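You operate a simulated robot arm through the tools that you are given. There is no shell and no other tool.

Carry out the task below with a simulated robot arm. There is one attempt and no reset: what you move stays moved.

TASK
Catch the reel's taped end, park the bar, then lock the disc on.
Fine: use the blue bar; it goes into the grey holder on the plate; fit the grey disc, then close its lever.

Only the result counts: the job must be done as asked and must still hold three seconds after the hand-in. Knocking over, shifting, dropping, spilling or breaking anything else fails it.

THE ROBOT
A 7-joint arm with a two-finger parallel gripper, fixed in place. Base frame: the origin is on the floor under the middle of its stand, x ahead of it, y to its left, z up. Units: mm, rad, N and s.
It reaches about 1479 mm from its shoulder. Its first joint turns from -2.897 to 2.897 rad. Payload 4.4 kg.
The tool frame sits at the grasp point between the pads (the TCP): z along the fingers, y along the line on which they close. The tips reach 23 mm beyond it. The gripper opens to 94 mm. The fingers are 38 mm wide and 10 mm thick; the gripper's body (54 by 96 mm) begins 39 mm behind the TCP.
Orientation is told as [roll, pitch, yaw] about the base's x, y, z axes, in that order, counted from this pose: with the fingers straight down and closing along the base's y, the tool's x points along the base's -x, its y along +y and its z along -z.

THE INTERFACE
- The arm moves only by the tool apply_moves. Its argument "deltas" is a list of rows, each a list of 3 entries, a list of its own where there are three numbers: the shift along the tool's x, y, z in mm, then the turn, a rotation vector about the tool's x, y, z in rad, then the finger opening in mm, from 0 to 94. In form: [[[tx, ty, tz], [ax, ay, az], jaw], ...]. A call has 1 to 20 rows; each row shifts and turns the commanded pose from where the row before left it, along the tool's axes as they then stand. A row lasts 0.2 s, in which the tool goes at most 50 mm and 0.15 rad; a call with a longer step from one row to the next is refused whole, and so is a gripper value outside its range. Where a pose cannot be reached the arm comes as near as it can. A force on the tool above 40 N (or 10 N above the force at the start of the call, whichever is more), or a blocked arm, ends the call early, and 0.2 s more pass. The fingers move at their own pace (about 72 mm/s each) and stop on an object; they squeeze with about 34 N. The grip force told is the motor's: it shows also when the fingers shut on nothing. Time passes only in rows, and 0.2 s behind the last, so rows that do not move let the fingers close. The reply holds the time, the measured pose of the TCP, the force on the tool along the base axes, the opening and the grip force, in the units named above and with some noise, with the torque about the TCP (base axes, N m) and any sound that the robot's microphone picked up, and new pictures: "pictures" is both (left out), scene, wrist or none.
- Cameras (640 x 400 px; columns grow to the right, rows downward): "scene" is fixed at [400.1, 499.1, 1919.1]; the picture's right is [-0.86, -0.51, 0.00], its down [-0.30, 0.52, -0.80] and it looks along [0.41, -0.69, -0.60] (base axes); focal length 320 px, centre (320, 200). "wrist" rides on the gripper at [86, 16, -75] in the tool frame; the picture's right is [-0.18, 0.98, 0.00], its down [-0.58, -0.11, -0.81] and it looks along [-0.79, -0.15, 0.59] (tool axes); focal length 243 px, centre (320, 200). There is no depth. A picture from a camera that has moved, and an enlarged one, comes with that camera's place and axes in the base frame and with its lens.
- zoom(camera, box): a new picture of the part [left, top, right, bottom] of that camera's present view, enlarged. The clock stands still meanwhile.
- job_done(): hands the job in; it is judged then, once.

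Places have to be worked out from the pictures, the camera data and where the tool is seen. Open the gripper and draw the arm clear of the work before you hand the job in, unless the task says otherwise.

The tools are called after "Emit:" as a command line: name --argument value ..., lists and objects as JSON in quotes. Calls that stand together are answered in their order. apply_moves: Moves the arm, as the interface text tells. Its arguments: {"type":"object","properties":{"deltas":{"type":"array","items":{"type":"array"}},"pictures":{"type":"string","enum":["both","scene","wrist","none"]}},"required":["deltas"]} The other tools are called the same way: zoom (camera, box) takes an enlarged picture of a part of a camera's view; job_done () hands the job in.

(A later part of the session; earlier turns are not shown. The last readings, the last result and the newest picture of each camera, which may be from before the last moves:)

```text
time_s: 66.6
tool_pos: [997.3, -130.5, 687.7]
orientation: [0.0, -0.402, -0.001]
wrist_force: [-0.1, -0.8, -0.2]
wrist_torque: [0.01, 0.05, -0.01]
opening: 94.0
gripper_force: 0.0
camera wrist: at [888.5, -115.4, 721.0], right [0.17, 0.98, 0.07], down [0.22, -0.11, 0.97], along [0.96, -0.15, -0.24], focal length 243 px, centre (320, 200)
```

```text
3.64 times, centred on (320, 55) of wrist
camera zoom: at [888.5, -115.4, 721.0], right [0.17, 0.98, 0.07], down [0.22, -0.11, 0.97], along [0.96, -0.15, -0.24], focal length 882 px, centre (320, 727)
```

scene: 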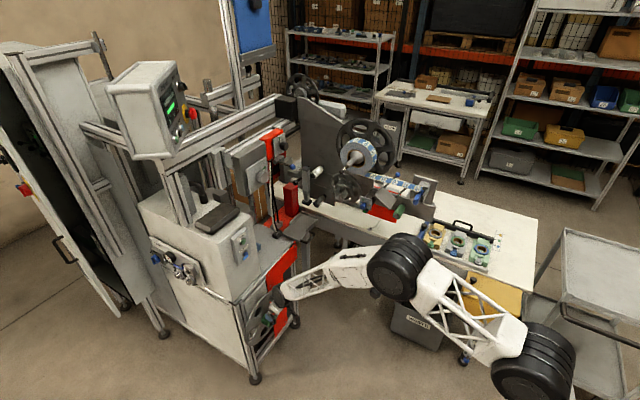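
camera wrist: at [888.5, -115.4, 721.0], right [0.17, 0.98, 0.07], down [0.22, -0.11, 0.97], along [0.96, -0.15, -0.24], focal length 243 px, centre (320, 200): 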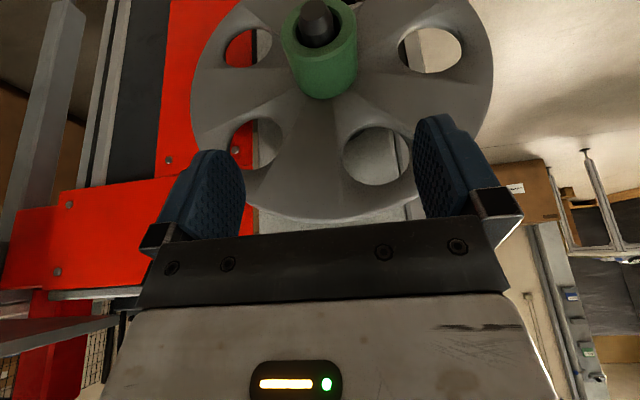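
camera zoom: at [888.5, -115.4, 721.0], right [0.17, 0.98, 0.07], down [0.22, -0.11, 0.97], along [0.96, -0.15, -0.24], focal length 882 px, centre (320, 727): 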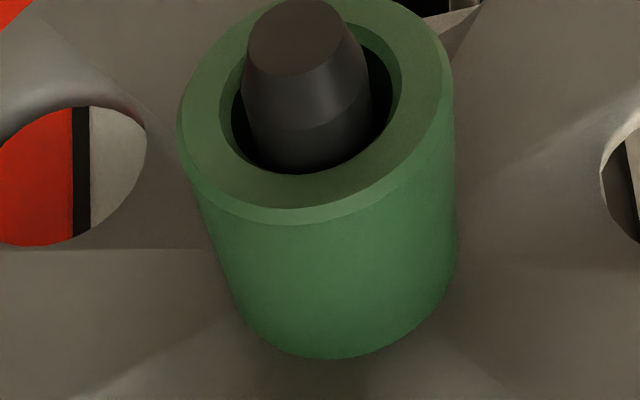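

Refined: hub front at x≈1037.5, base x≈1086, axis y=-129.8, z=548. I advance along the approach line most of the way with the fingers wide open.

Emit:
apply_moves --deltas '[[[0, 0.2, 28], [0, 0, 0], 94], [[0, 0.2, 28], [0, 0, 0], 94], [[0, 0.2, 28], [0, 0, 0], 94], [[0, 0, 20], [0, 0, 0], 94], [[0, 0, 16], [0, 0, 0], 94]]' --pictures "both"

Emit:
zoom --camera "scene" --box '[235, 275, 305, 345]'

Emit:
zoom --camera "wrist" --box '[220, 0, 430, 230]'

```text
time_s: 67.8
tool_pos: [1042.9, -131.1, 575.4]
orientation: [-0.002, -0.401, 0.0]
wrist_force: [0.2, -0.6, -0.3]
wrist_torque: [-0.03, -0.01, -0.01]
opening: 93.8
gripper_force: 0.1
camera wrist: at [934.9, -114.5, 610.0], right [0.17, 0.98, 0.07], down [0.22, -0.11, 0.97], along [0.96, -0.15, -0.24], focal length 243 px, centre (320, 200)
```

scene: 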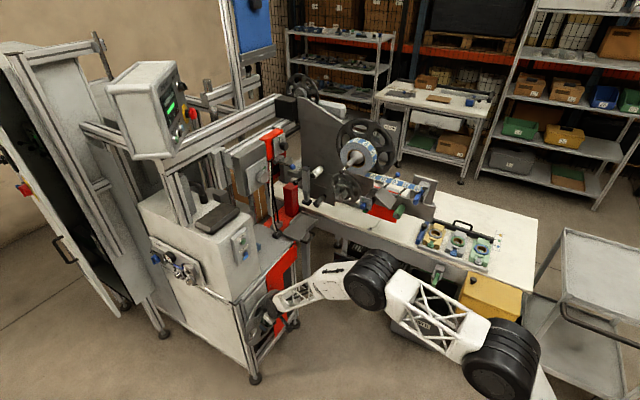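
wrist: 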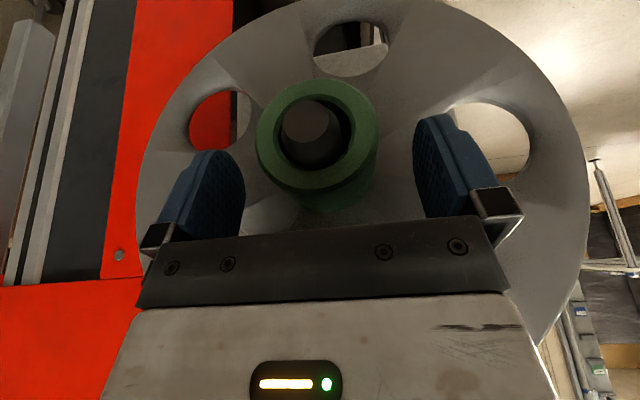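

```text
5.71 times, centred on (270, 310) of scene
camera zoom: at [400.1, 499.1, 1919.1], right [-0.86, -0.51, 0.0], down [-0.3, 0.52, -0.8], along [0.41, -0.69, -0.6], focal length 1827 px, centre (606, -429)
```

zoom: 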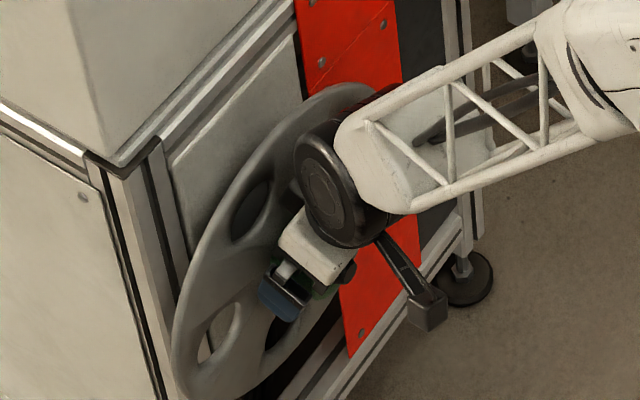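

```text
1.74 times, centred on (325, 115) of wrist
camera zoom: at [934.9, -114.5, 610.0], right [0.17, 0.98, 0.07], down [0.22, -0.11, 0.97], along [0.96, -0.15, -0.24], focal length 422 px, centre (311, 348)
```

zoom: 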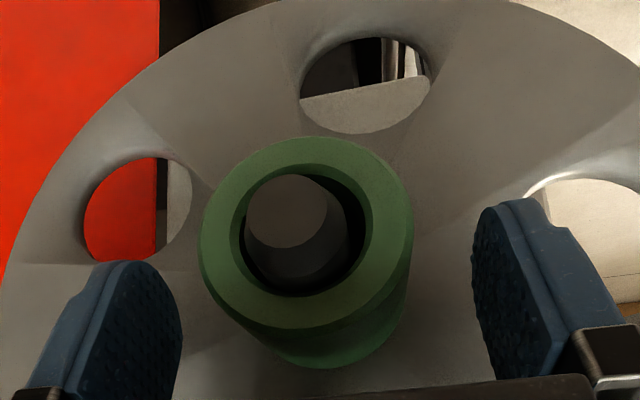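

Everything is clear. I go the last 30 mm so the hub lies between the pads.

Emit:
apply_moves --deltas '[[[-0.5, 0.4, 10], [0, 0, 0], 94], [[-0.5, 0.4, 8], [0, 0, 0], 94], [[-0.4, 0, 7], [0, 0, 0], 94], [[0, 0, 5], [0, 0, 0], 94]]' --pictures "both"

Emit:
zoom --camera "wrist" --box '[200, 60, 440, 240]'

Emit:
zoom --camera "scene" --box '[250, 295, 290, 335]'

```text
time_s: 68.6
tool_pos: [1051.9, -131.1, 555.0]
orientation: [0.001, -0.397, 0.0]
wrist_force: [-11.3, 0.0, 6.2]
wrist_torque: [-0.02, -0.4, 0.19]
opening: 93.7
gripper_force: 0.2
stopped in row 4: the force on the tool passed its limit at 192 N (the readings are from after the stop); the commanded pose is now the measured one
camera wrist: at [943.1, -113.7, 588.6], right [0.17, 0.98, 0.07], down [0.22, -0.11, 0.97], along [0.96, -0.15, -0.24], focal length 243 px, centre (320, 200)
```

scene: 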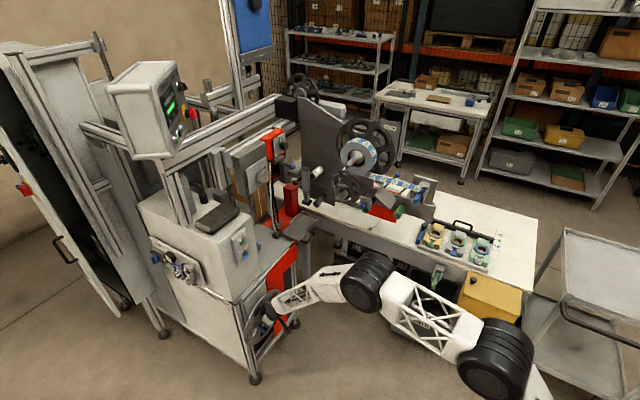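
wrist: 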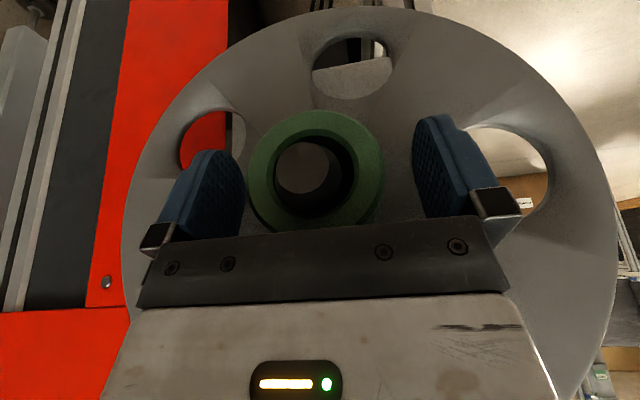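

```text
2.22 times, centred on (320, 150) of wrist
camera zoom: at [943.1, -113.7, 588.6], right [0.17, 0.98, 0.07], down [0.22, -0.11, 0.97], along [0.96, -0.15, -0.24], focal length 539 px, centre (320, 311)
```

zoom: 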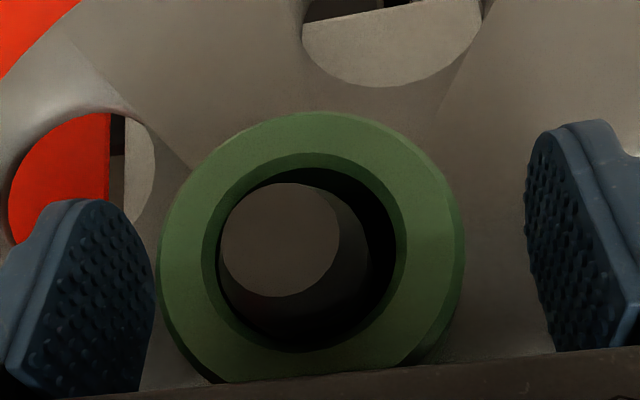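

```text
10.00 times, centred on (270, 315) of scene
camera zoom: at [400.1, 499.1, 1919.1], right [-0.86, -0.51, 0.0], down [-0.3, 0.52, -0.8], along [0.41, -0.69, -0.6], focal length 3198 px, centre (820, -950)
```

zoom: 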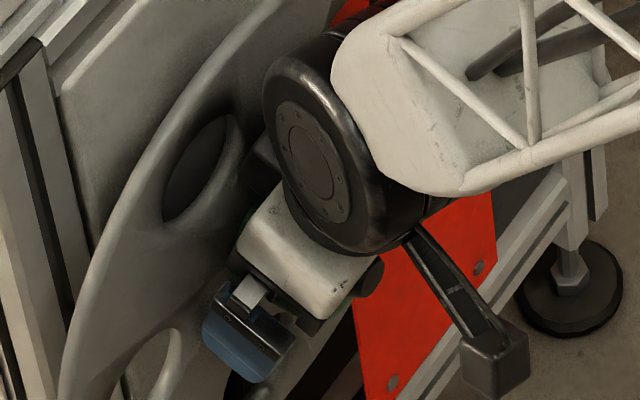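

The fingertips bumped the disc face (192 N spike). Re-triangulating over four views puts the hub front at x≈1031, z≈555, OD ≈54, disc face x≈1077 — so I back off 7 mm along -x and check everything is unmoved before closing.

Emit:
apply_moves --deltas '[[[3, 0.7, -1.4], [0, 0, 0], 94], [[3.4, 0.8, -1.4], [0, 0, 0], 94]]' --pictures "both"

Emit:
zoom --camera "wrist" --box '[200, 60, 440, 240]'

Emit:
zoom --camera "scene" --box '[235, 275, 305, 345]'

```text
time_s: 69.2
tool_pos: [1045.0, -128.3, 554.5]
orientation: [0.0, -0.398, -0.001]
wrist_force: [-0.2, 0.7, 0.4]
wrist_torque: [0.0, 0.0, 0.0]
opening: 93.8
gripper_force: 0.0
camera wrist: at [936.9, -112.0, 588.8], right [0.17, 0.98, 0.07], down [0.22, -0.11, 0.97], along [0.96, -0.15, -0.24], focal length 243 px, centre (320, 200)
```

scene: 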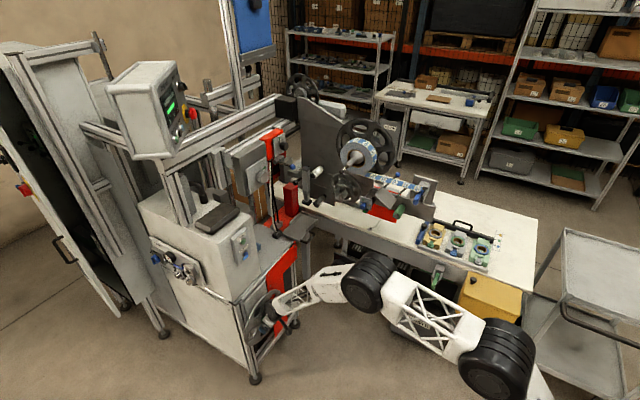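
wrist: 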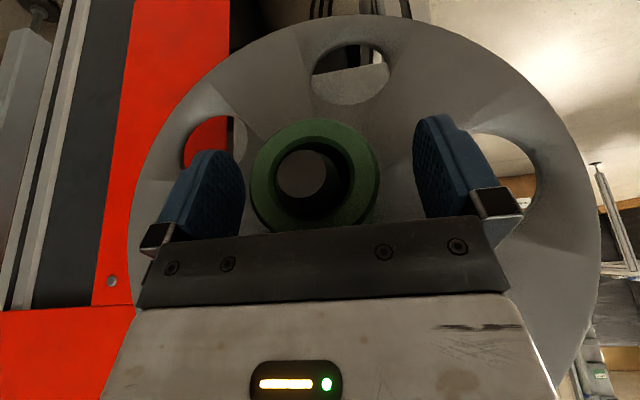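

```text
2.22 times, centred on (320, 150) of wrist
camera zoom: at [936.9, -112.0, 588.8], right [0.17, 0.98, 0.07], down [0.22, -0.11, 0.97], along [0.96, -0.15, -0.24], focal length 539 px, centre (320, 311)
```

zoom: 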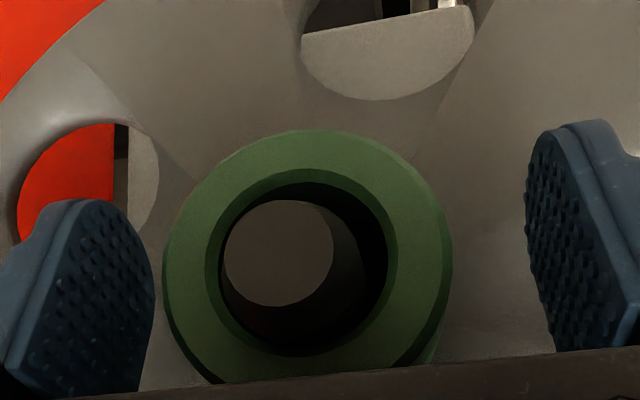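

```text
5.71 times, centred on (270, 310) of scene
camera zoom: at [400.1, 499.1, 1919.1], right [-0.86, -0.51, 0.0], down [-0.3, 0.52, -0.8], along [0.41, -0.69, -0.6], focal length 1827 px, centre (606, -429)
```

zoom: 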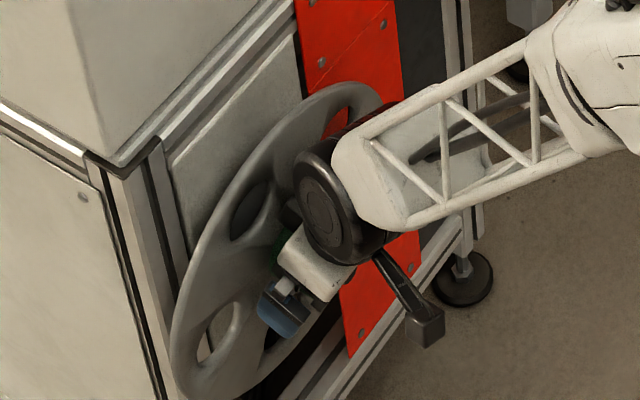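

Forces are zero and the disc is unmoved. I close the fingers on the hub.

Emit:
apply_moves --deltas '[[[0, 0, 0], [0, 0, 0], 70], [[0, 0, 0], [0, 0, 0], 60], [[0, 0, 0], [0, 0, 0], 45], [[0, 0, 0], [0, 0, 0], 40], [[0, 0, 0], [0, 0, 0], 40]]' --pictures "wrist"

Emit:
zoom --camera "wrist" --box '[200, 60, 440, 240]'

```text
time_s: 70.4
tool_pos: [1045.6, -127.1, 554.8]
orientation: [0.001, -0.399, 0.0]
wrist_force: [-0.8, 0.3, 0.4]
wrist_torque: [0.0, -0.02, 0.0]
opening: 57.5
gripper_force: 34.5
camera wrist: at [936.9, -112.0, 588.7], right [0.17, 0.98, 0.07], down [0.22, -0.11, 0.97], along [0.96, -0.15, -0.24], focal length 243 px, centre (320, 200)
```

wrist: 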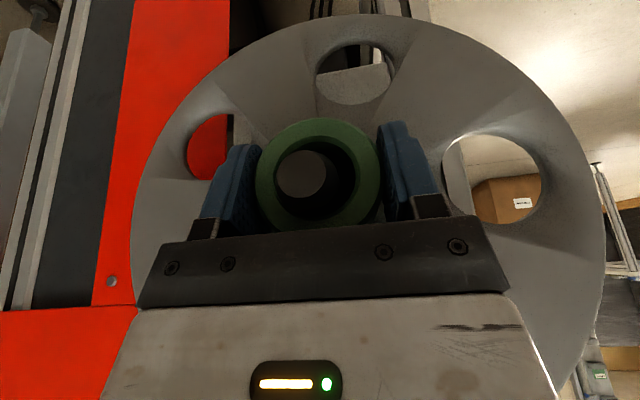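

```text
2.22 times, centred on (320, 150) of wrist
camera zoom: at [936.9, -112.0, 588.7], right [0.17, 0.98, 0.07], down [0.22, -0.11, 0.97], along [0.96, -0.15, -0.24], focal length 539 px, centre (320, 311)
```

zoom: 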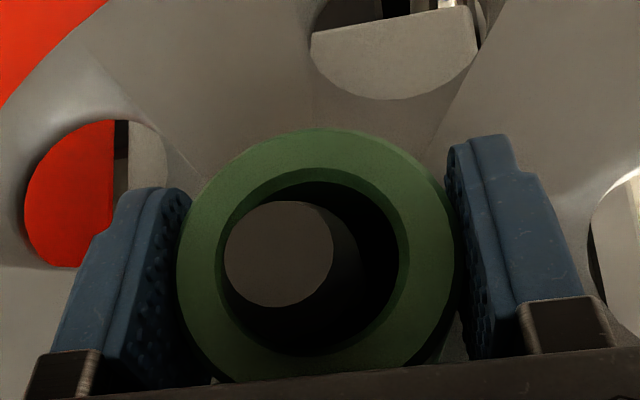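

Hub gripped at 57.5 mm. I lift 4 mm to take the weight off the peg and read the load.

Emit:
apply_moves --deltas '[[[-0.78, 0, -1.84], [0, 0, 0], 40], [[-0.78, 0, -1.84], [0, 0, 0], 40], [[0, 0, 0], [0, 0, 0], 40]]' --pictures "wrist"

Emit:
zoom --camera "wrist" --box '[200, 60, 440, 240]'

```text
time_s: 71.2
tool_pos: [1045.5, -128.5, 558.3]
orientation: [-0.001, -0.398, -0.001]
wrist_force: [-0.4, -0.3, -3.7]
wrist_torque: [0.01, 0.12, 0.01]
opening: 57.8
gripper_force: 34.1
camera wrist: at [936.8, -112.0, 592.7], right [0.17, 0.98, 0.07], down [0.22, -0.11, 0.97], along [0.96, -0.15, -0.24], focal length 243 px, centre (320, 200)
```

wrist: 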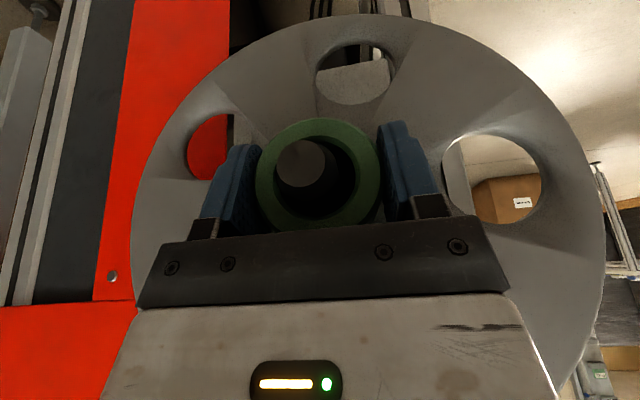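

```text
2.22 times, centred on (320, 150) of wrist
camera zoom: at [936.8, -112.0, 592.7], right [0.17, 0.98, 0.07], down [0.22, -0.11, 0.97], along [0.96, -0.15, -0.24], focal length 539 px, centre (320, 311)
```

zoom: 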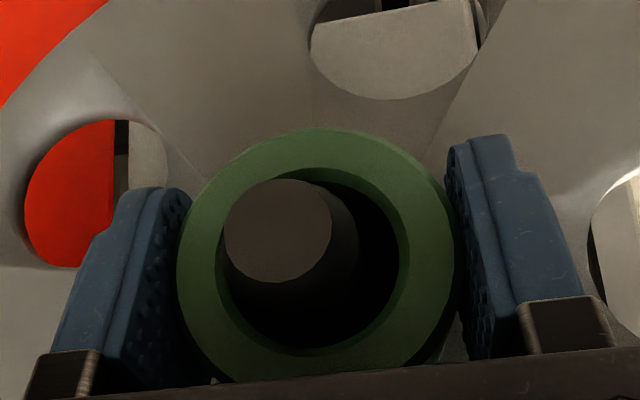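

The disc weighs only ~3.7 N and the peg is now centred in the bore. I pull it straight off along -x.

Emit:
apply_moves --deltas '[[[4.6, 0, -1.95], [0, 0, 0], 40], [[7.4, 0, -3.1], [0, 0, 0], 40], [[9.2, 0, -3.9], [0, 0, 0], 40], [[9.2, 0, -3.9], [0, 0, 0], 40], [[9.2, 0, -3.9], [0, 0, 0], 40], [[9.2, 0, -3.9], [0, 0, 0], 40], [[9.2, 0, -3.9], [0, 0, 0], 40]]' --pictures "both"

Emit:
zoom --camera "scene" --box '[235, 265, 315, 345]'

```text
time_s: 72.8
tool_pos: [982.2, -128.4, 558.7]
orientation: [-0.001, -0.398, 0.001]
wrist_force: [-0.1, 0.9, -4.7]
wrist_torque: [-0.02, 0.12, 0.0]
opening: 57.7
gripper_force: 33.8
camera wrist: at [873.2, -111.9, 592.8], right [0.17, 0.98, 0.07], down [0.22, -0.11, 0.97], along [0.96, -0.15, -0.24], focal length 243 px, centre (320, 200)
```

scene: 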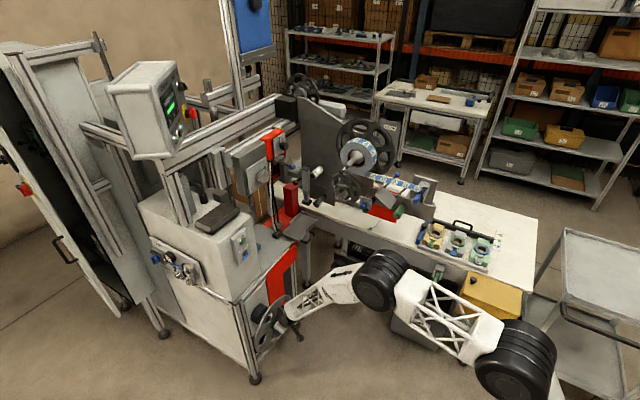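
wrist: 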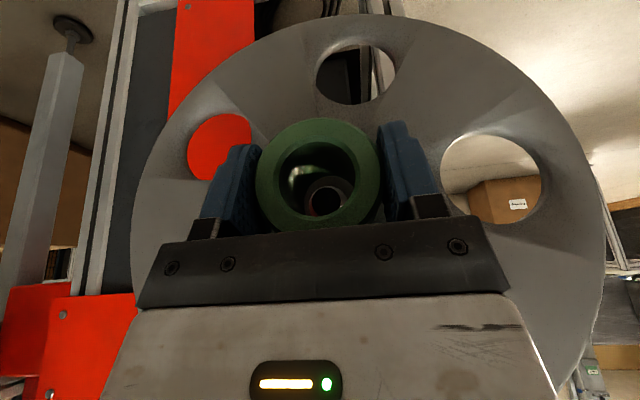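

```text
5.00 times, centred on (275, 305) of scene
camera zoom: at [400.1, 499.1, 1919.1], right [-0.86, -0.51, 0.0], down [-0.3, 0.52, -0.8], along [0.41, -0.69, -0.6], focal length 1599 px, centre (545, -325)
```

zoom: 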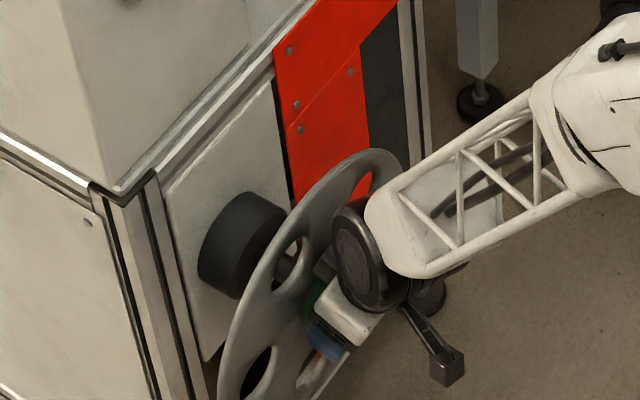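

The disc is sliding off the peg. I pull another 70 mm to be fully clear.

Emit:
apply_moves --deltas '[[[11, 0, -4.7], [0, 0, 0], 40], [[13.8, 0, -5.8], [0, 0, 0], 40], [[18.4, 0, -7.8], [0, 0, 0], 40], [[23, 0, -9.7], [0, 0, 0], 40], [[23, 0, -9.7], [0, 0, 0], 40]]' --pictures "both"

Emit:
zoom --camera "scene" --box '[240, 255, 340, 345]'

Emit:
zoom --camera "wrist" --box '[200, 60, 440, 240]'

```text
time_s: 74.0
tool_pos: [885.7, -128.4, 559.2]
orientation: [0.0, -0.395, -0.002]
wrist_force: [-0.2, 0.4, -3.4]
wrist_torque: [-0.01, 0.11, -0.01]
opening: 57.8
gripper_force: 34.0
camera wrist: at [776.6, -111.9, 593.1], right [0.17, 0.98, 0.07], down [0.22, -0.11, 0.97], along [0.96, -0.15, -0.24], focal length 243 px, centre (320, 200)
```

scene: 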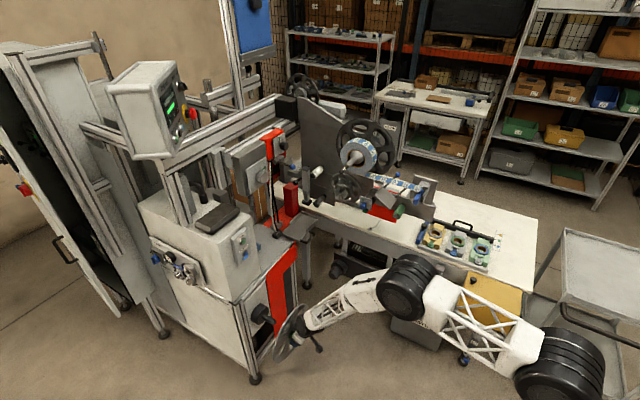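
wrist: 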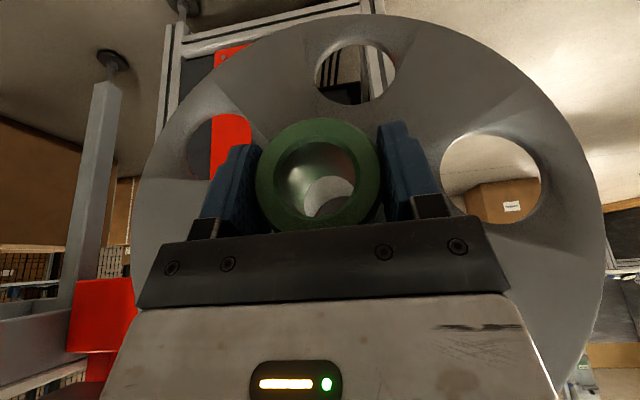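

```text
4.44 times, centred on (290, 300) of scene
camera zoom: at [400.1, 499.1, 1919.1], right [-0.86, -0.51, 0.0], down [-0.3, 0.52, -0.8], along [0.41, -0.69, -0.6], focal length 1421 px, centre (453, -244)
```

zoom: 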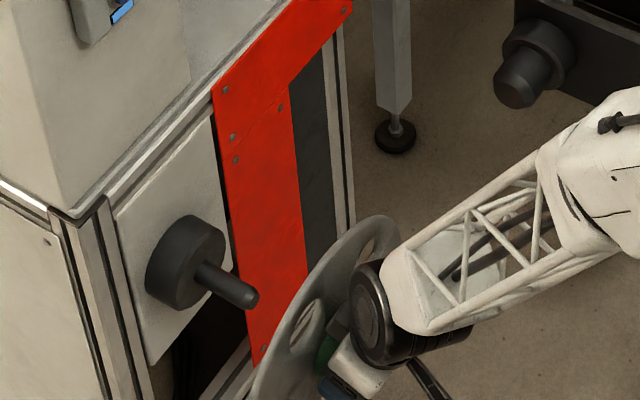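

```text
2.22 times, centred on (320, 150) of wrist
camera zoom: at [776.6, -111.9, 593.1], right [0.17, 0.98, 0.07], down [0.22, -0.11, 0.97], along [0.96, -0.15, -0.24], focal length 539 px, centre (320, 311)
```

zoom: 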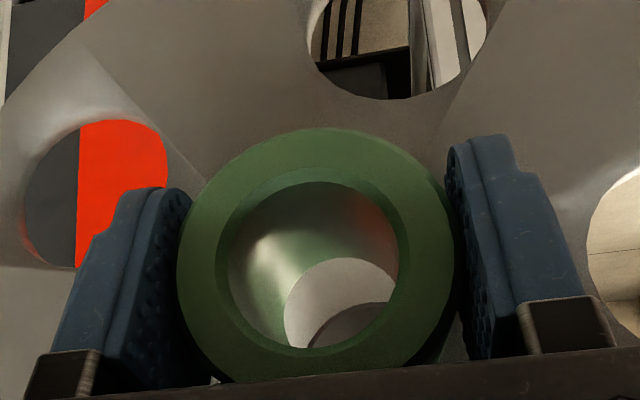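

The disc is free. I raise it to shaft height while backing off a bit and yawing -90° so the hub faces +y.

Emit:
apply_moves --deltas '[[[-6.4, 0, -46.1], [0, 0, 0], 40], [[-6.4, 0, -46.1], [0, 0, 0], 40], [[-6.4, 0, -46.1], [0, 0, 0], 40], [[-6.4, 0, -46.1], [0, 0, 0], 40], [[-6.4, 0, -46.1], [0, 0, 0], 40], [[-17.3, 0, -41.3], [0.05535, 0, 0.13163], 40], [[-17.3, 0, -41.3], [0.05535, 0, 0.13163], 40], [[-17.3, 0, -41.3], [0.05535, 0, 0.13163], 40], [[-17.3, 0, -41.3], [0.05535, 0, 0.13163], 40], [[-17.3, 0, -41.3], [0.05535, 0, 0.13163], 40], [[-17.3, 0, -41.3], [0.05535, 0, 0.13163], 40], [[-17.3, 0, -41.3], [0.05535, 0, 0.13163], 40], [[-17.3, 0, -41.3], [0.05535, 0, 0.13163], 40], [[-17.3, 0, -41.3], [0.05535, 0, 0.13163], 40], [[-17.3, 0, -41.3], [0.05535, 0, 0.13163], 40], [[-17.3, 0, -41.3], [0.05535, 0, 0.13163], 40]]' --pictures "both"

Emit:
zoom --camera "wrist" --box '[200, 60, 440, 240]'

Emit:
zoom --camera "scene" --box '[260, 110, 420, 220]'

```text
time_s: 77.4
tool_pos: [825.2, -126.5, 1275.5]
orientation: [-0.003, -0.4, -1.572]
wrist_force: [0.7, -0.6, -4.9]
wrist_torque: [0.12, 0.02, -0.01]
opening: 57.8
gripper_force: 33.7
camera wrist: at [842.5, -19.2, 1309.2], right [0.98, -0.17, 0.07], down [-0.11, -0.22, 0.97], along [-0.15, -0.96, -0.24], focal length 243 px, centre (320, 200)
```

scene: 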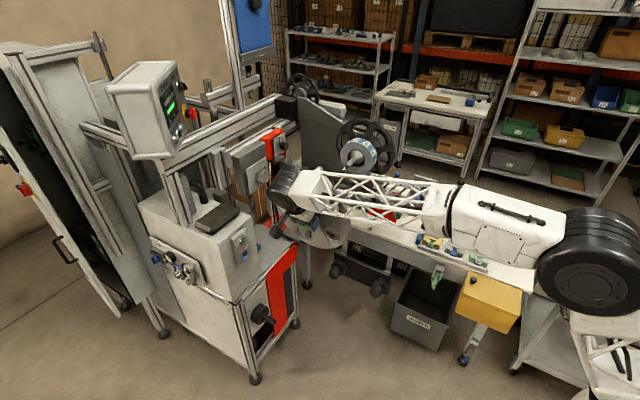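
wrist: 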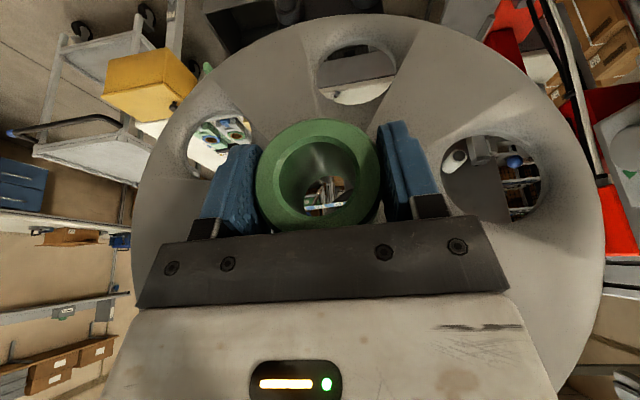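

```text
2.22 times, centred on (320, 150) of wrist
camera zoom: at [842.5, -19.2, 1309.2], right [0.98, -0.17, 0.07], down [-0.11, -0.22, 0.97], along [-0.15, -0.96, -0.24], focal length 539 px, centre (320, 311)
```

zoom: 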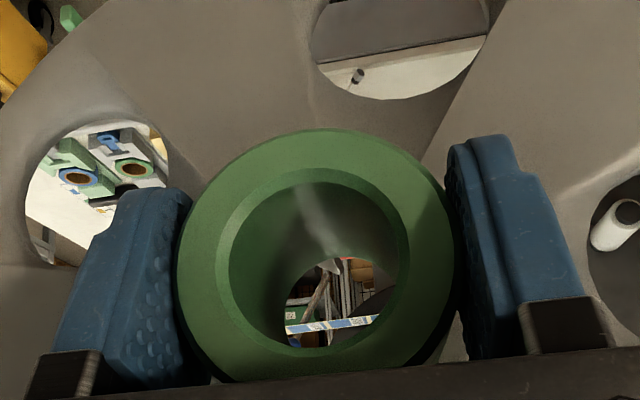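

```text
3.64 times, centred on (340, 165) of scene
camera zoom: at [400.1, 499.1, 1919.1], right [-0.86, -0.51, 0.0], down [-0.3, 0.52, -0.8], along [0.41, -0.69, -0.6], focal length 1163 px, centre (247, 327)
```

zoom: 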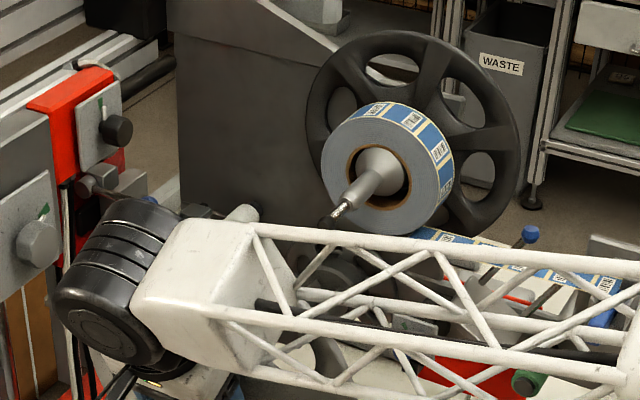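

The disc is steady in the grip with its axis ≈ at the TCP. The shaft axis is near x=870, z=1259; I move to line up in front of it at y≈-327 and look.

Emit:
apply_moves --deltas '[[[-29.8, 7.3, 15.1], [0, 0, 0], 40], [[-29.8, 7.3, 15.1], [0, 0, 0], 40], [[-29.8, 7.3, 15.1], [0, 0, 0], 40], [[-29.8, 7.3, 15.1], [0, 0, 0], 40], [[-29.8, 7.3, 15.1], [0, 0, 0], 40], [[-29.8, 7.3, 15.1], [0, 0, 0], 40]]' --pictures "both"

Emit:
zoom --camera "scene" --box '[290, 120, 410, 220]'

Emit:
zoom --camera "wrist" --box '[200, 60, 440, 240]'

```text
time_s: 78.8
tool_pos: [869.3, -328.1, 1262.8]
orientation: [0.001, -0.397, -1.572]
wrist_force: [1.1, -1.0, -3.4]
wrist_torque: [0.18, 0.02, -0.01]
opening: 57.8
gripper_force: 33.9
camera wrist: at [885.3, -219.8, 1296.8], right [0.98, -0.17, 0.07], down [-0.11, -0.22, 0.97], along [-0.15, -0.96, -0.24], focal length 243 px, centre (320, 200)
```

scene: 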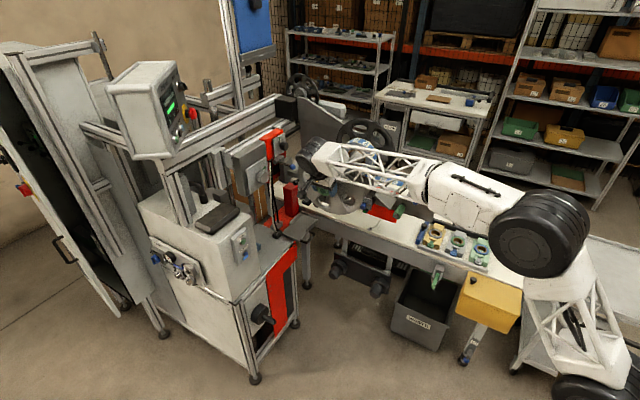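
wrist: 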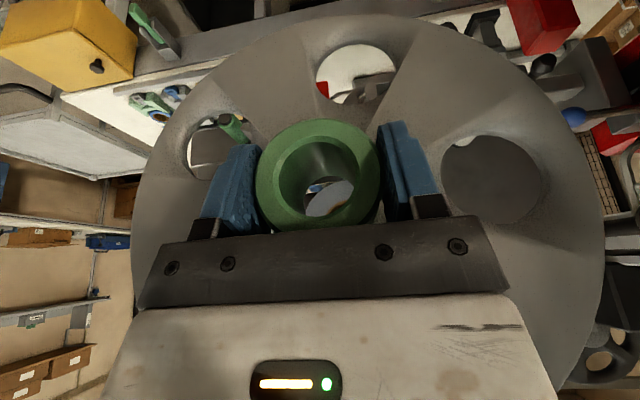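

```text
4.00 times, centred on (350, 170) of scene
camera zoom: at [400.1, 499.1, 1919.1], right [-0.86, -0.51, 0.0], down [-0.3, 0.52, -0.8], along [0.41, -0.69, -0.6], focal length 1279 px, centre (200, 320)
```

zoom: 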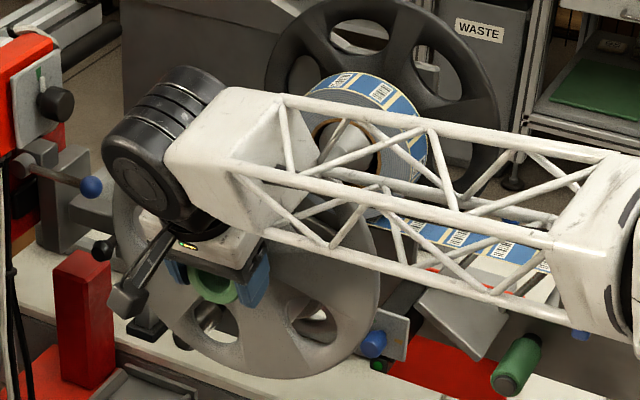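

```text
2.22 times, centred on (320, 150) of wrist
camera zoom: at [885.3, -219.8, 1296.8], right [0.98, -0.17, 0.07], down [-0.11, -0.22, 0.97], along [-0.15, -0.96, -0.24], focal length 539 px, centre (320, 311)
```

zoom: 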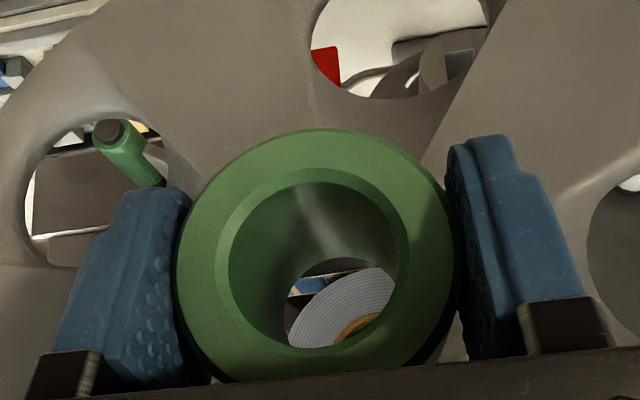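

Alignment looks plausible; I move 60 mm closer so the lever knob should become visible through the bore.

Emit:
apply_moves --deltas '[[[-18.4, 0, 7.8], [0, 0, 0], 40], [[-18.4, 0, 7.8], [0, 0, 0], 40], [[-18.4, 0, 7.8], [0, 0, 0], 40]]' --pictures "both"

Emit:
zoom --camera "wrist" --box '[200, 60, 440, 240]'

Emit:
zoom --camera "scene" --box '[310, 130, 390, 210]'

```text
time_s: 79.6
tool_pos: [869.7, -388.2, 1261.3]
orientation: [-0.002, -0.398, -1.57]
wrist_force: [0.9, -0.7, -3.4]
wrist_torque: [0.12, -0.05, 0.03]
opening: 57.8
gripper_force: 33.8
camera wrist: at [885.4, -279.3, 1295.8], right [0.98, -0.17, 0.07], down [-0.11, -0.22, 0.97], along [-0.15, -0.96, -0.24], focal length 243 px, centre (320, 200)
```

scene: 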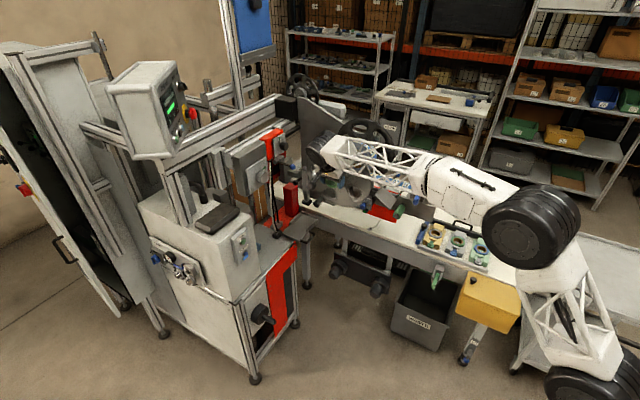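
wrist: 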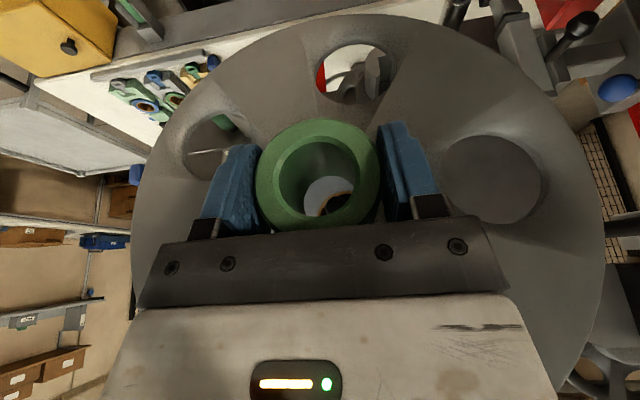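

```text
2.22 times, centred on (320, 150) of wrist
camera zoom: at [885.4, -279.3, 1295.8], right [0.98, -0.17, 0.07], down [-0.11, -0.22, 0.97], along [-0.15, -0.96, -0.24], focal length 539 px, centre (320, 311)
```

zoom: 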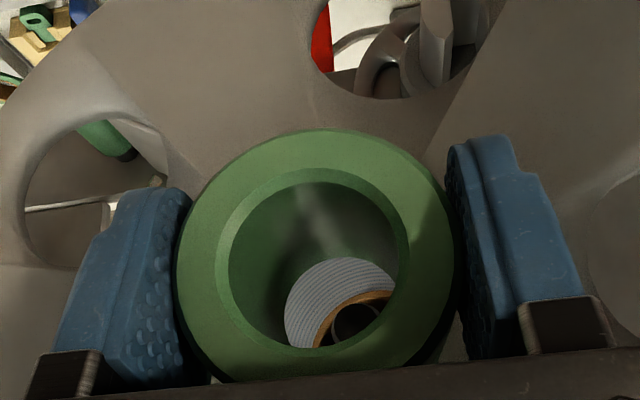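

```text
5.00 times, centred on (350, 170) of scene
camera zoom: at [400.1, 499.1, 1919.1], right [-0.86, -0.51, 0.0], down [-0.3, 0.52, -0.8], along [0.41, -0.69, -0.6], focal length 1599 px, centre (170, 350)
```

zoom: 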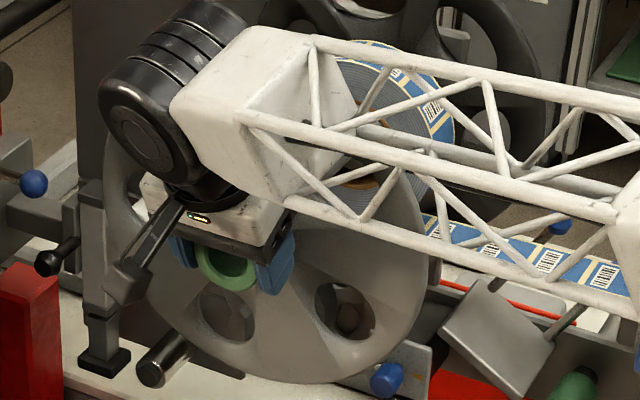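

Emit:
zoom --camera "wrist" --box '[290, 160, 380, 225]'

```text
6.15 times, centred on (335, 192) of wrist
camera zoom: at [885.4, -279.3, 1295.8], right [0.98, -0.17, 0.07], down [-0.11, -0.22, 0.97], along [-0.15, -0.96, -0.24], focal length 1493 px, centre (228, 246)
```

zoom: 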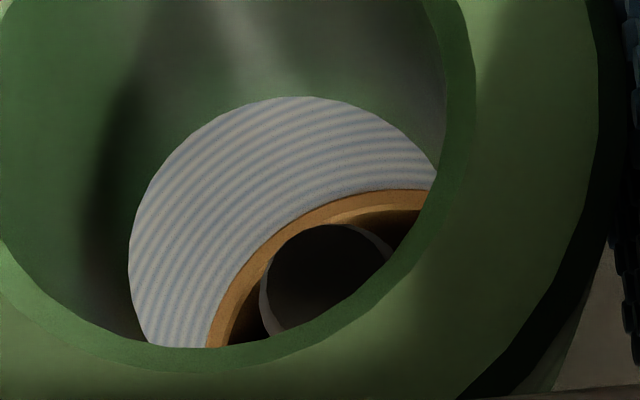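

Through the bore I can see the lever's dark knob end-on, right where predicted (≈[870.9, -456, 1259.6]). I nudge +2 mm in x and +1 mm in z, then advance 55 mm so the lever passes into the bore.

Emit:
apply_moves --deltas '[[[-0.4, 2, -0.9], [0, 0, 0], 40], [[-9.2, 0, 3.9], [0, 0, 0], 40], [[-9.2, 0, 3.9], [0, 0, 0], 40], [[-9.2, 0, 3.9], [0, 0, 0], 40], [[-9.2, 0, 3.9], [0, 0, 0], 40], [[-9.2, 0, 3.9], [0, 0, 0], 40]]' --pictures "both"

Emit:
zoom --camera "wrist" --box '[230, 100, 410, 230]'

Emit:
zoom --camera "scene" --box '[310, 130, 390, 210]'

```text
time_s: 81.0
tool_pos: [870.9, -438.6, 1262.5]
orientation: [0.0, -0.396, -1.571]
wrist_force: [-0.1, 0.0, -4.3]
wrist_torque: [0.13, -0.02, 0.01]
opening: 57.7
gripper_force: 34.4
camera wrist: at [887.4, -330.1, 1296.8], right [0.98, -0.17, 0.07], down [-0.11, -0.22, 0.97], along [-0.15, -0.96, -0.24], focal length 243 px, centre (320, 200)
```

scene: 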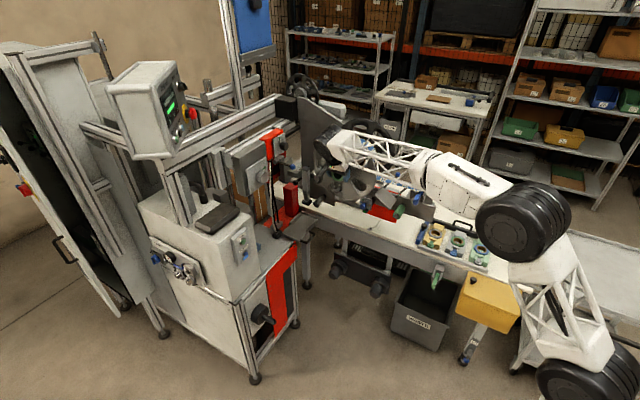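
wrist: 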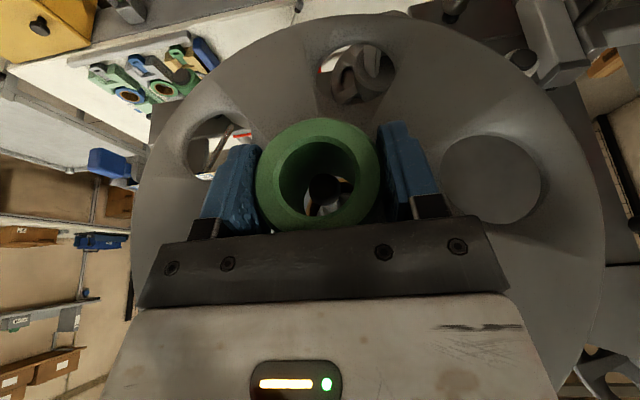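

```text
3.08 times, centred on (320, 165) of wrist
camera zoom: at [887.4, -330.1, 1296.8], right [0.98, -0.17, 0.07], down [-0.11, -0.22, 0.97], along [-0.15, -0.96, -0.24], focal length 746 px, centre (320, 308)
```

zoom: 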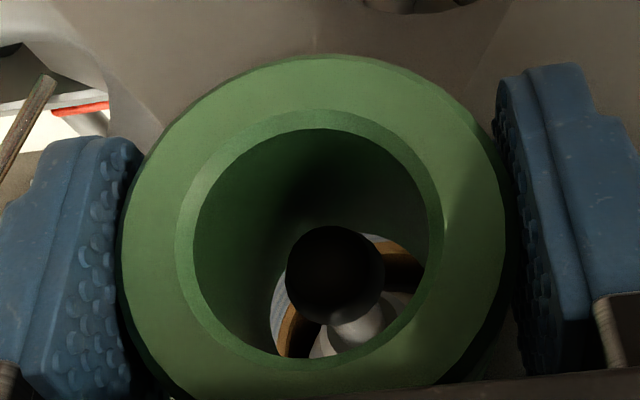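

```text
5.00 times, centred on (350, 170) of scene
camera zoom: at [400.1, 499.1, 1919.1], right [-0.86, -0.51, 0.0], down [-0.3, 0.52, -0.8], along [0.41, -0.69, -0.6], focal length 1599 px, centre (170, 350)
```

zoom: 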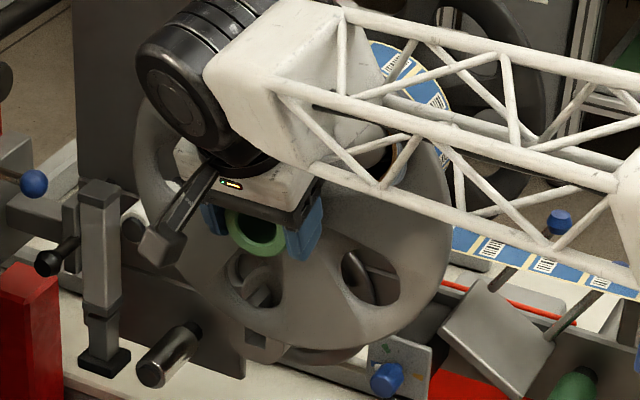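

The knob is centred in the bore (≈25 mm inside). I continue the insertion in small steps, watching lateral force.

Emit:
apply_moves --deltas '[[[-7.4, 0, 3.1], [0, 0, 0], 40], [[-7.4, 0, 3.1], [0, 0, 0], 40], [[-7.4, 0, 3.1], [0, 0, 0], 40]]' --pictures "none"

Emit:
apply_moves --deltas '[[[-4.6, 0, 1.95], [0, 0, 0], 40], [[-4.6, 0, 1.95], [0, 0, 0], 40]]' --pictures "wrist"

Emit:
zoom --camera "wrist" --box '[230, 100, 410, 230]'

```text
time_s: 81.8
tool_pos: [871.6, -462.2, 1263.2]
orientation: [-0.002, -0.399, -1.571]
wrist_force: [0.2, 0.5, -3.4]
wrist_torque: [0.1, 0.01, -0.04]
opening: 57.9
gripper_force: 34.1
```

```text
time_s: 82.4
tool_pos: [870.2, -473.4, 1262.8]
orientation: [0.0, -0.399, -1.571]
wrist_force: [0.7, 0.7, -2.5]
wrist_torque: [0.11, -0.01, -0.03]
opening: 57.7
gripper_force: 33.6
camera wrist: at [887.5, -363.8, 1296.7], right [0.98, -0.17, 0.07], down [-0.11, -0.22, 0.97], along [-0.15, -0.96, -0.24], focal length 243 px, centre (320, 200)
```

wrist: 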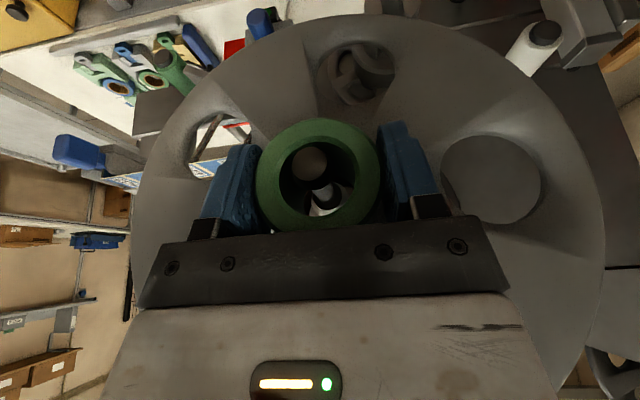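

```text
3.08 times, centred on (320, 165) of wrist
camera zoom: at [887.5, -363.8, 1296.7], right [0.98, -0.17, 0.07], down [-0.11, -0.22, 0.97], along [-0.15, -0.96, -0.24], focal length 746 px, centre (320, 308)
```

zoom: 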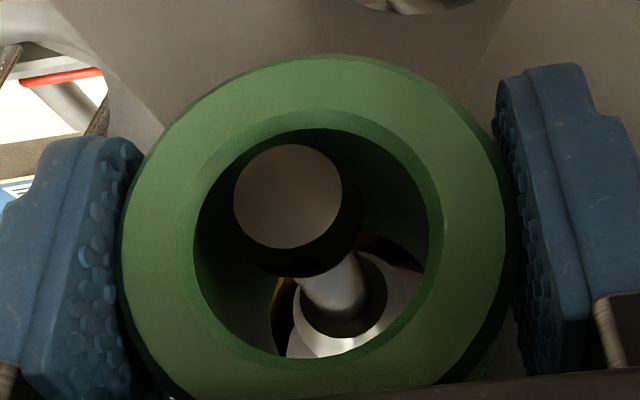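

Emit:
zoom --camera "wrist" --box '[280, 135, 360, 220]'

```text
4.71 times, centred on (320, 178) of wrist
camera zoom: at [887.5, -363.8, 1296.7], right [0.98, -0.17, 0.07], down [-0.11, -0.22, 0.97], along [-0.15, -0.96, -0.24], focal length 1142 px, centre (320, 306)
```

zoom: 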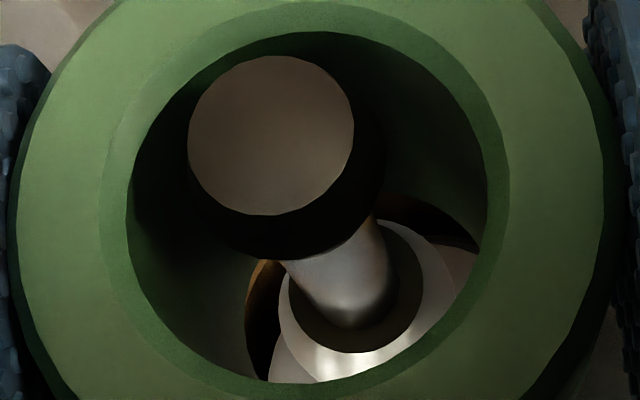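

The cylinder end is concentric with the back hole. I continue 40 mm inwards in gentle steps.

Emit:
apply_moves --deltas '[[[-7.4, 0, 3.1], [0, 0, 0], 40], [[-7.4, 0, 3.1], [0, 0, 0], 40], [[-5.5, 0, 2.3], [0, 0, 0], 40]]' --pictures "none"

Emit:
apply_moves --deltas '[[[-5.5, 0, 2.3], [0, 0, 0], 40], [[-5.5, 0, 2.3], [0, 0, 0], 40], [[-4.6, 0, 1.95], [0, 0, 0], 40]]' --pictures "both"

Emit:
zoom --camera "wrist" --box '[230, 100, 410, 230]'

Emit:
zoom --camera "scene" --box '[320, 130, 400, 210]'

```text
time_s: 83.2
tool_pos: [870.7, -494.1, 1262.1]
orientation: [-0.001, -0.397, -1.569]
wrist_force: [-0.3, -0.4, -4.3]
wrist_torque: [0.1, 0.0, -0.01]
opening: 57.4
gripper_force: 33.9
```

```text
time_s: 84.0
tool_pos: [871.5, -511.0, 1262.3]
orientation: [0.0, -0.398, -1.571]
wrist_force: [-0.3, 0.0, -3.1]
wrist_torque: [0.13, -0.01, 0.01]
opening: 57.8
gripper_force: 34.4
camera wrist: at [887.3, -402.6, 1296.8], right [0.98, -0.17, 0.07], down [-0.11, -0.22, 0.97], along [-0.15, -0.96, -0.24], focal length 243 px, centre (320, 200)
```

scene: 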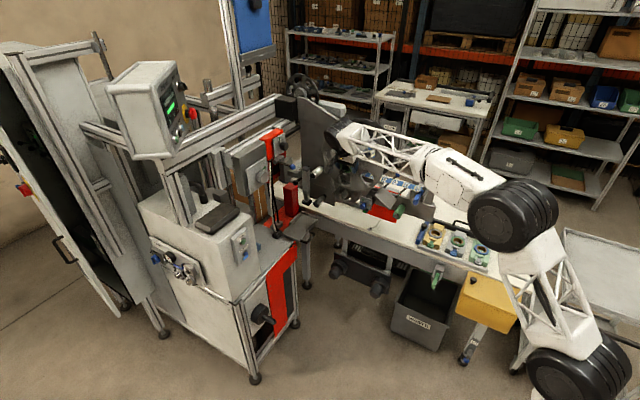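
wrist: 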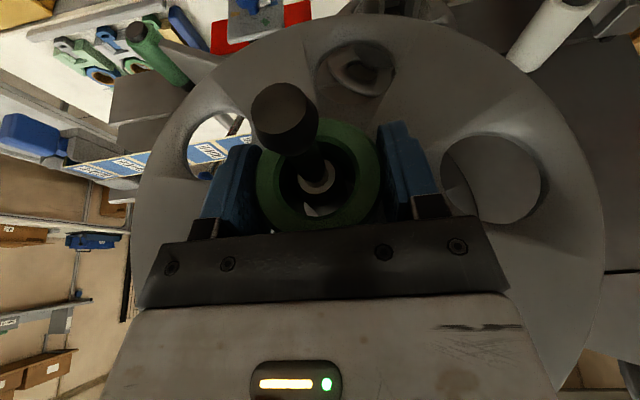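

```text
3.08 times, centred on (320, 165) of wrist
camera zoom: at [887.3, -402.6, 1296.8], right [0.98, -0.17, 0.07], down [-0.11, -0.22, 0.97], along [-0.15, -0.96, -0.24], focal length 746 px, centre (320, 308)
```

zoom: 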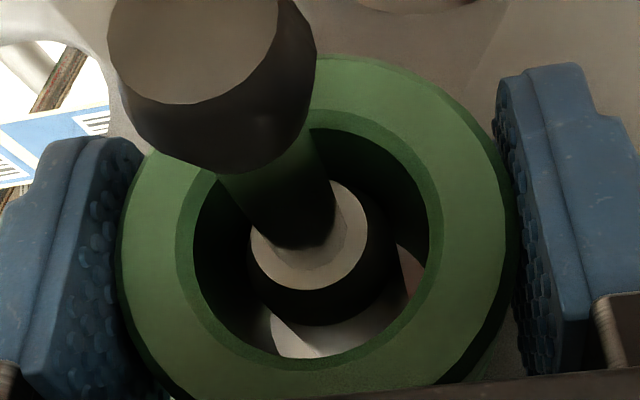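

```text
5.00 times, centred on (360, 170) of scene
camera zoom: at [400.1, 499.1, 1919.1], right [-0.86, -0.51, 0.0], down [-0.3, 0.52, -0.8], along [0.41, -0.69, -0.6], focal length 1599 px, centre (120, 350)
```

zoom: 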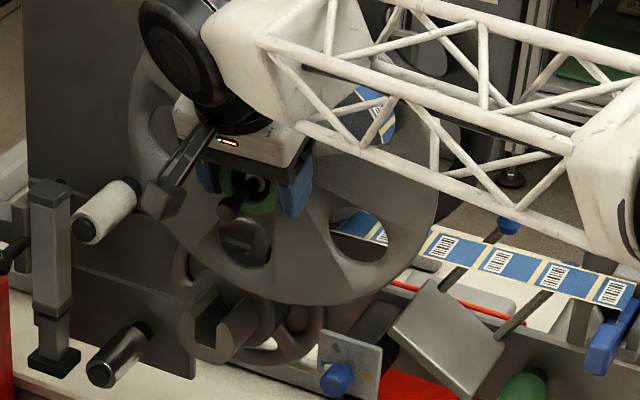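

Still no lateral force and the lever rod protrudes from the hub. I push on in 4 mm steps until it seats on the cone/reel.

Emit:
apply_moves --deltas '[[[-3.7, 0, 1.56], [0, 0, 0], 40], [[-3.7, 0, 1.56], [0, 0, 0], 40]]' --pictures "none"

Emit:
apply_moves --deltas '[[[-2.8, 0, 1.17], [0, 0, 0], 40], [[-1.85, 0, 0.78], [0, 0, 0], 40]]' --pictures "wrist"

Emit:
zoom --camera "wrist" --box '[230, 100, 410, 230]'

```text
time_s: 84.6
tool_pos: [871.4, -519.7, 1262.1]
orientation: [-0.002, -0.399, -1.57]
wrist_force: [0.4, 0.3, -3.3]
wrist_torque: [0.14, 0.01, 0.0]
opening: 57.9
gripper_force: 33.9
```

```text
time_s: 85.2
tool_pos: [871.3, -524.6, 1262.5]
orientation: [-0.001, -0.396, -1.571]
wrist_force: [0.9, 0.0, -3.2]
wrist_torque: [0.13, 0.0, -0.04]
opening: 57.8
gripper_force: 34.2
camera wrist: at [888.0, -415.8, 1296.5], right [0.98, -0.17, 0.07], down [-0.11, -0.22, 0.97], along [-0.15, -0.96, -0.24], focal length 243 px, centre (320, 200)
```

wrist: 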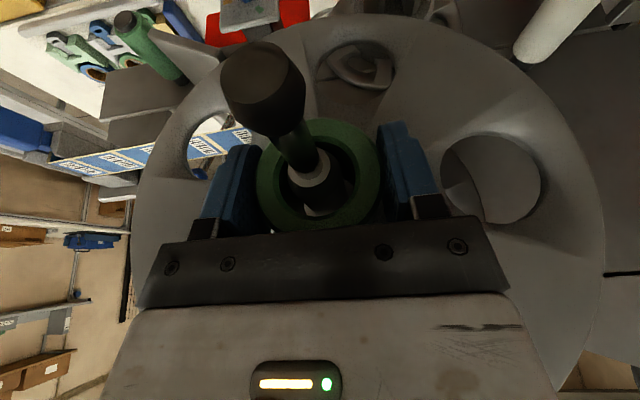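

```text
3.08 times, centred on (320, 165) of wrist
camera zoom: at [888.0, -415.8, 1296.5], right [0.98, -0.17, 0.07], down [-0.11, -0.22, 0.97], along [-0.15, -0.96, -0.24], focal length 746 px, centre (320, 308)
```

zoom: 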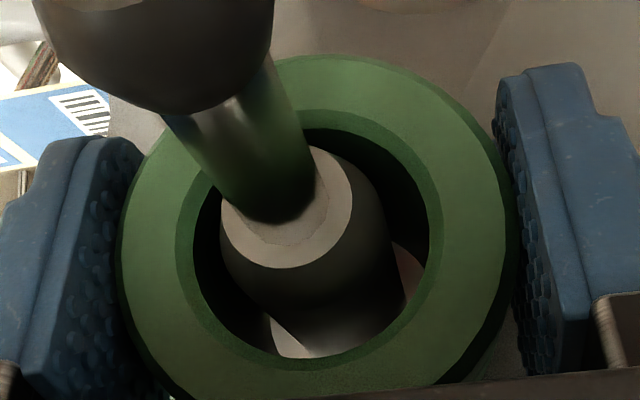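

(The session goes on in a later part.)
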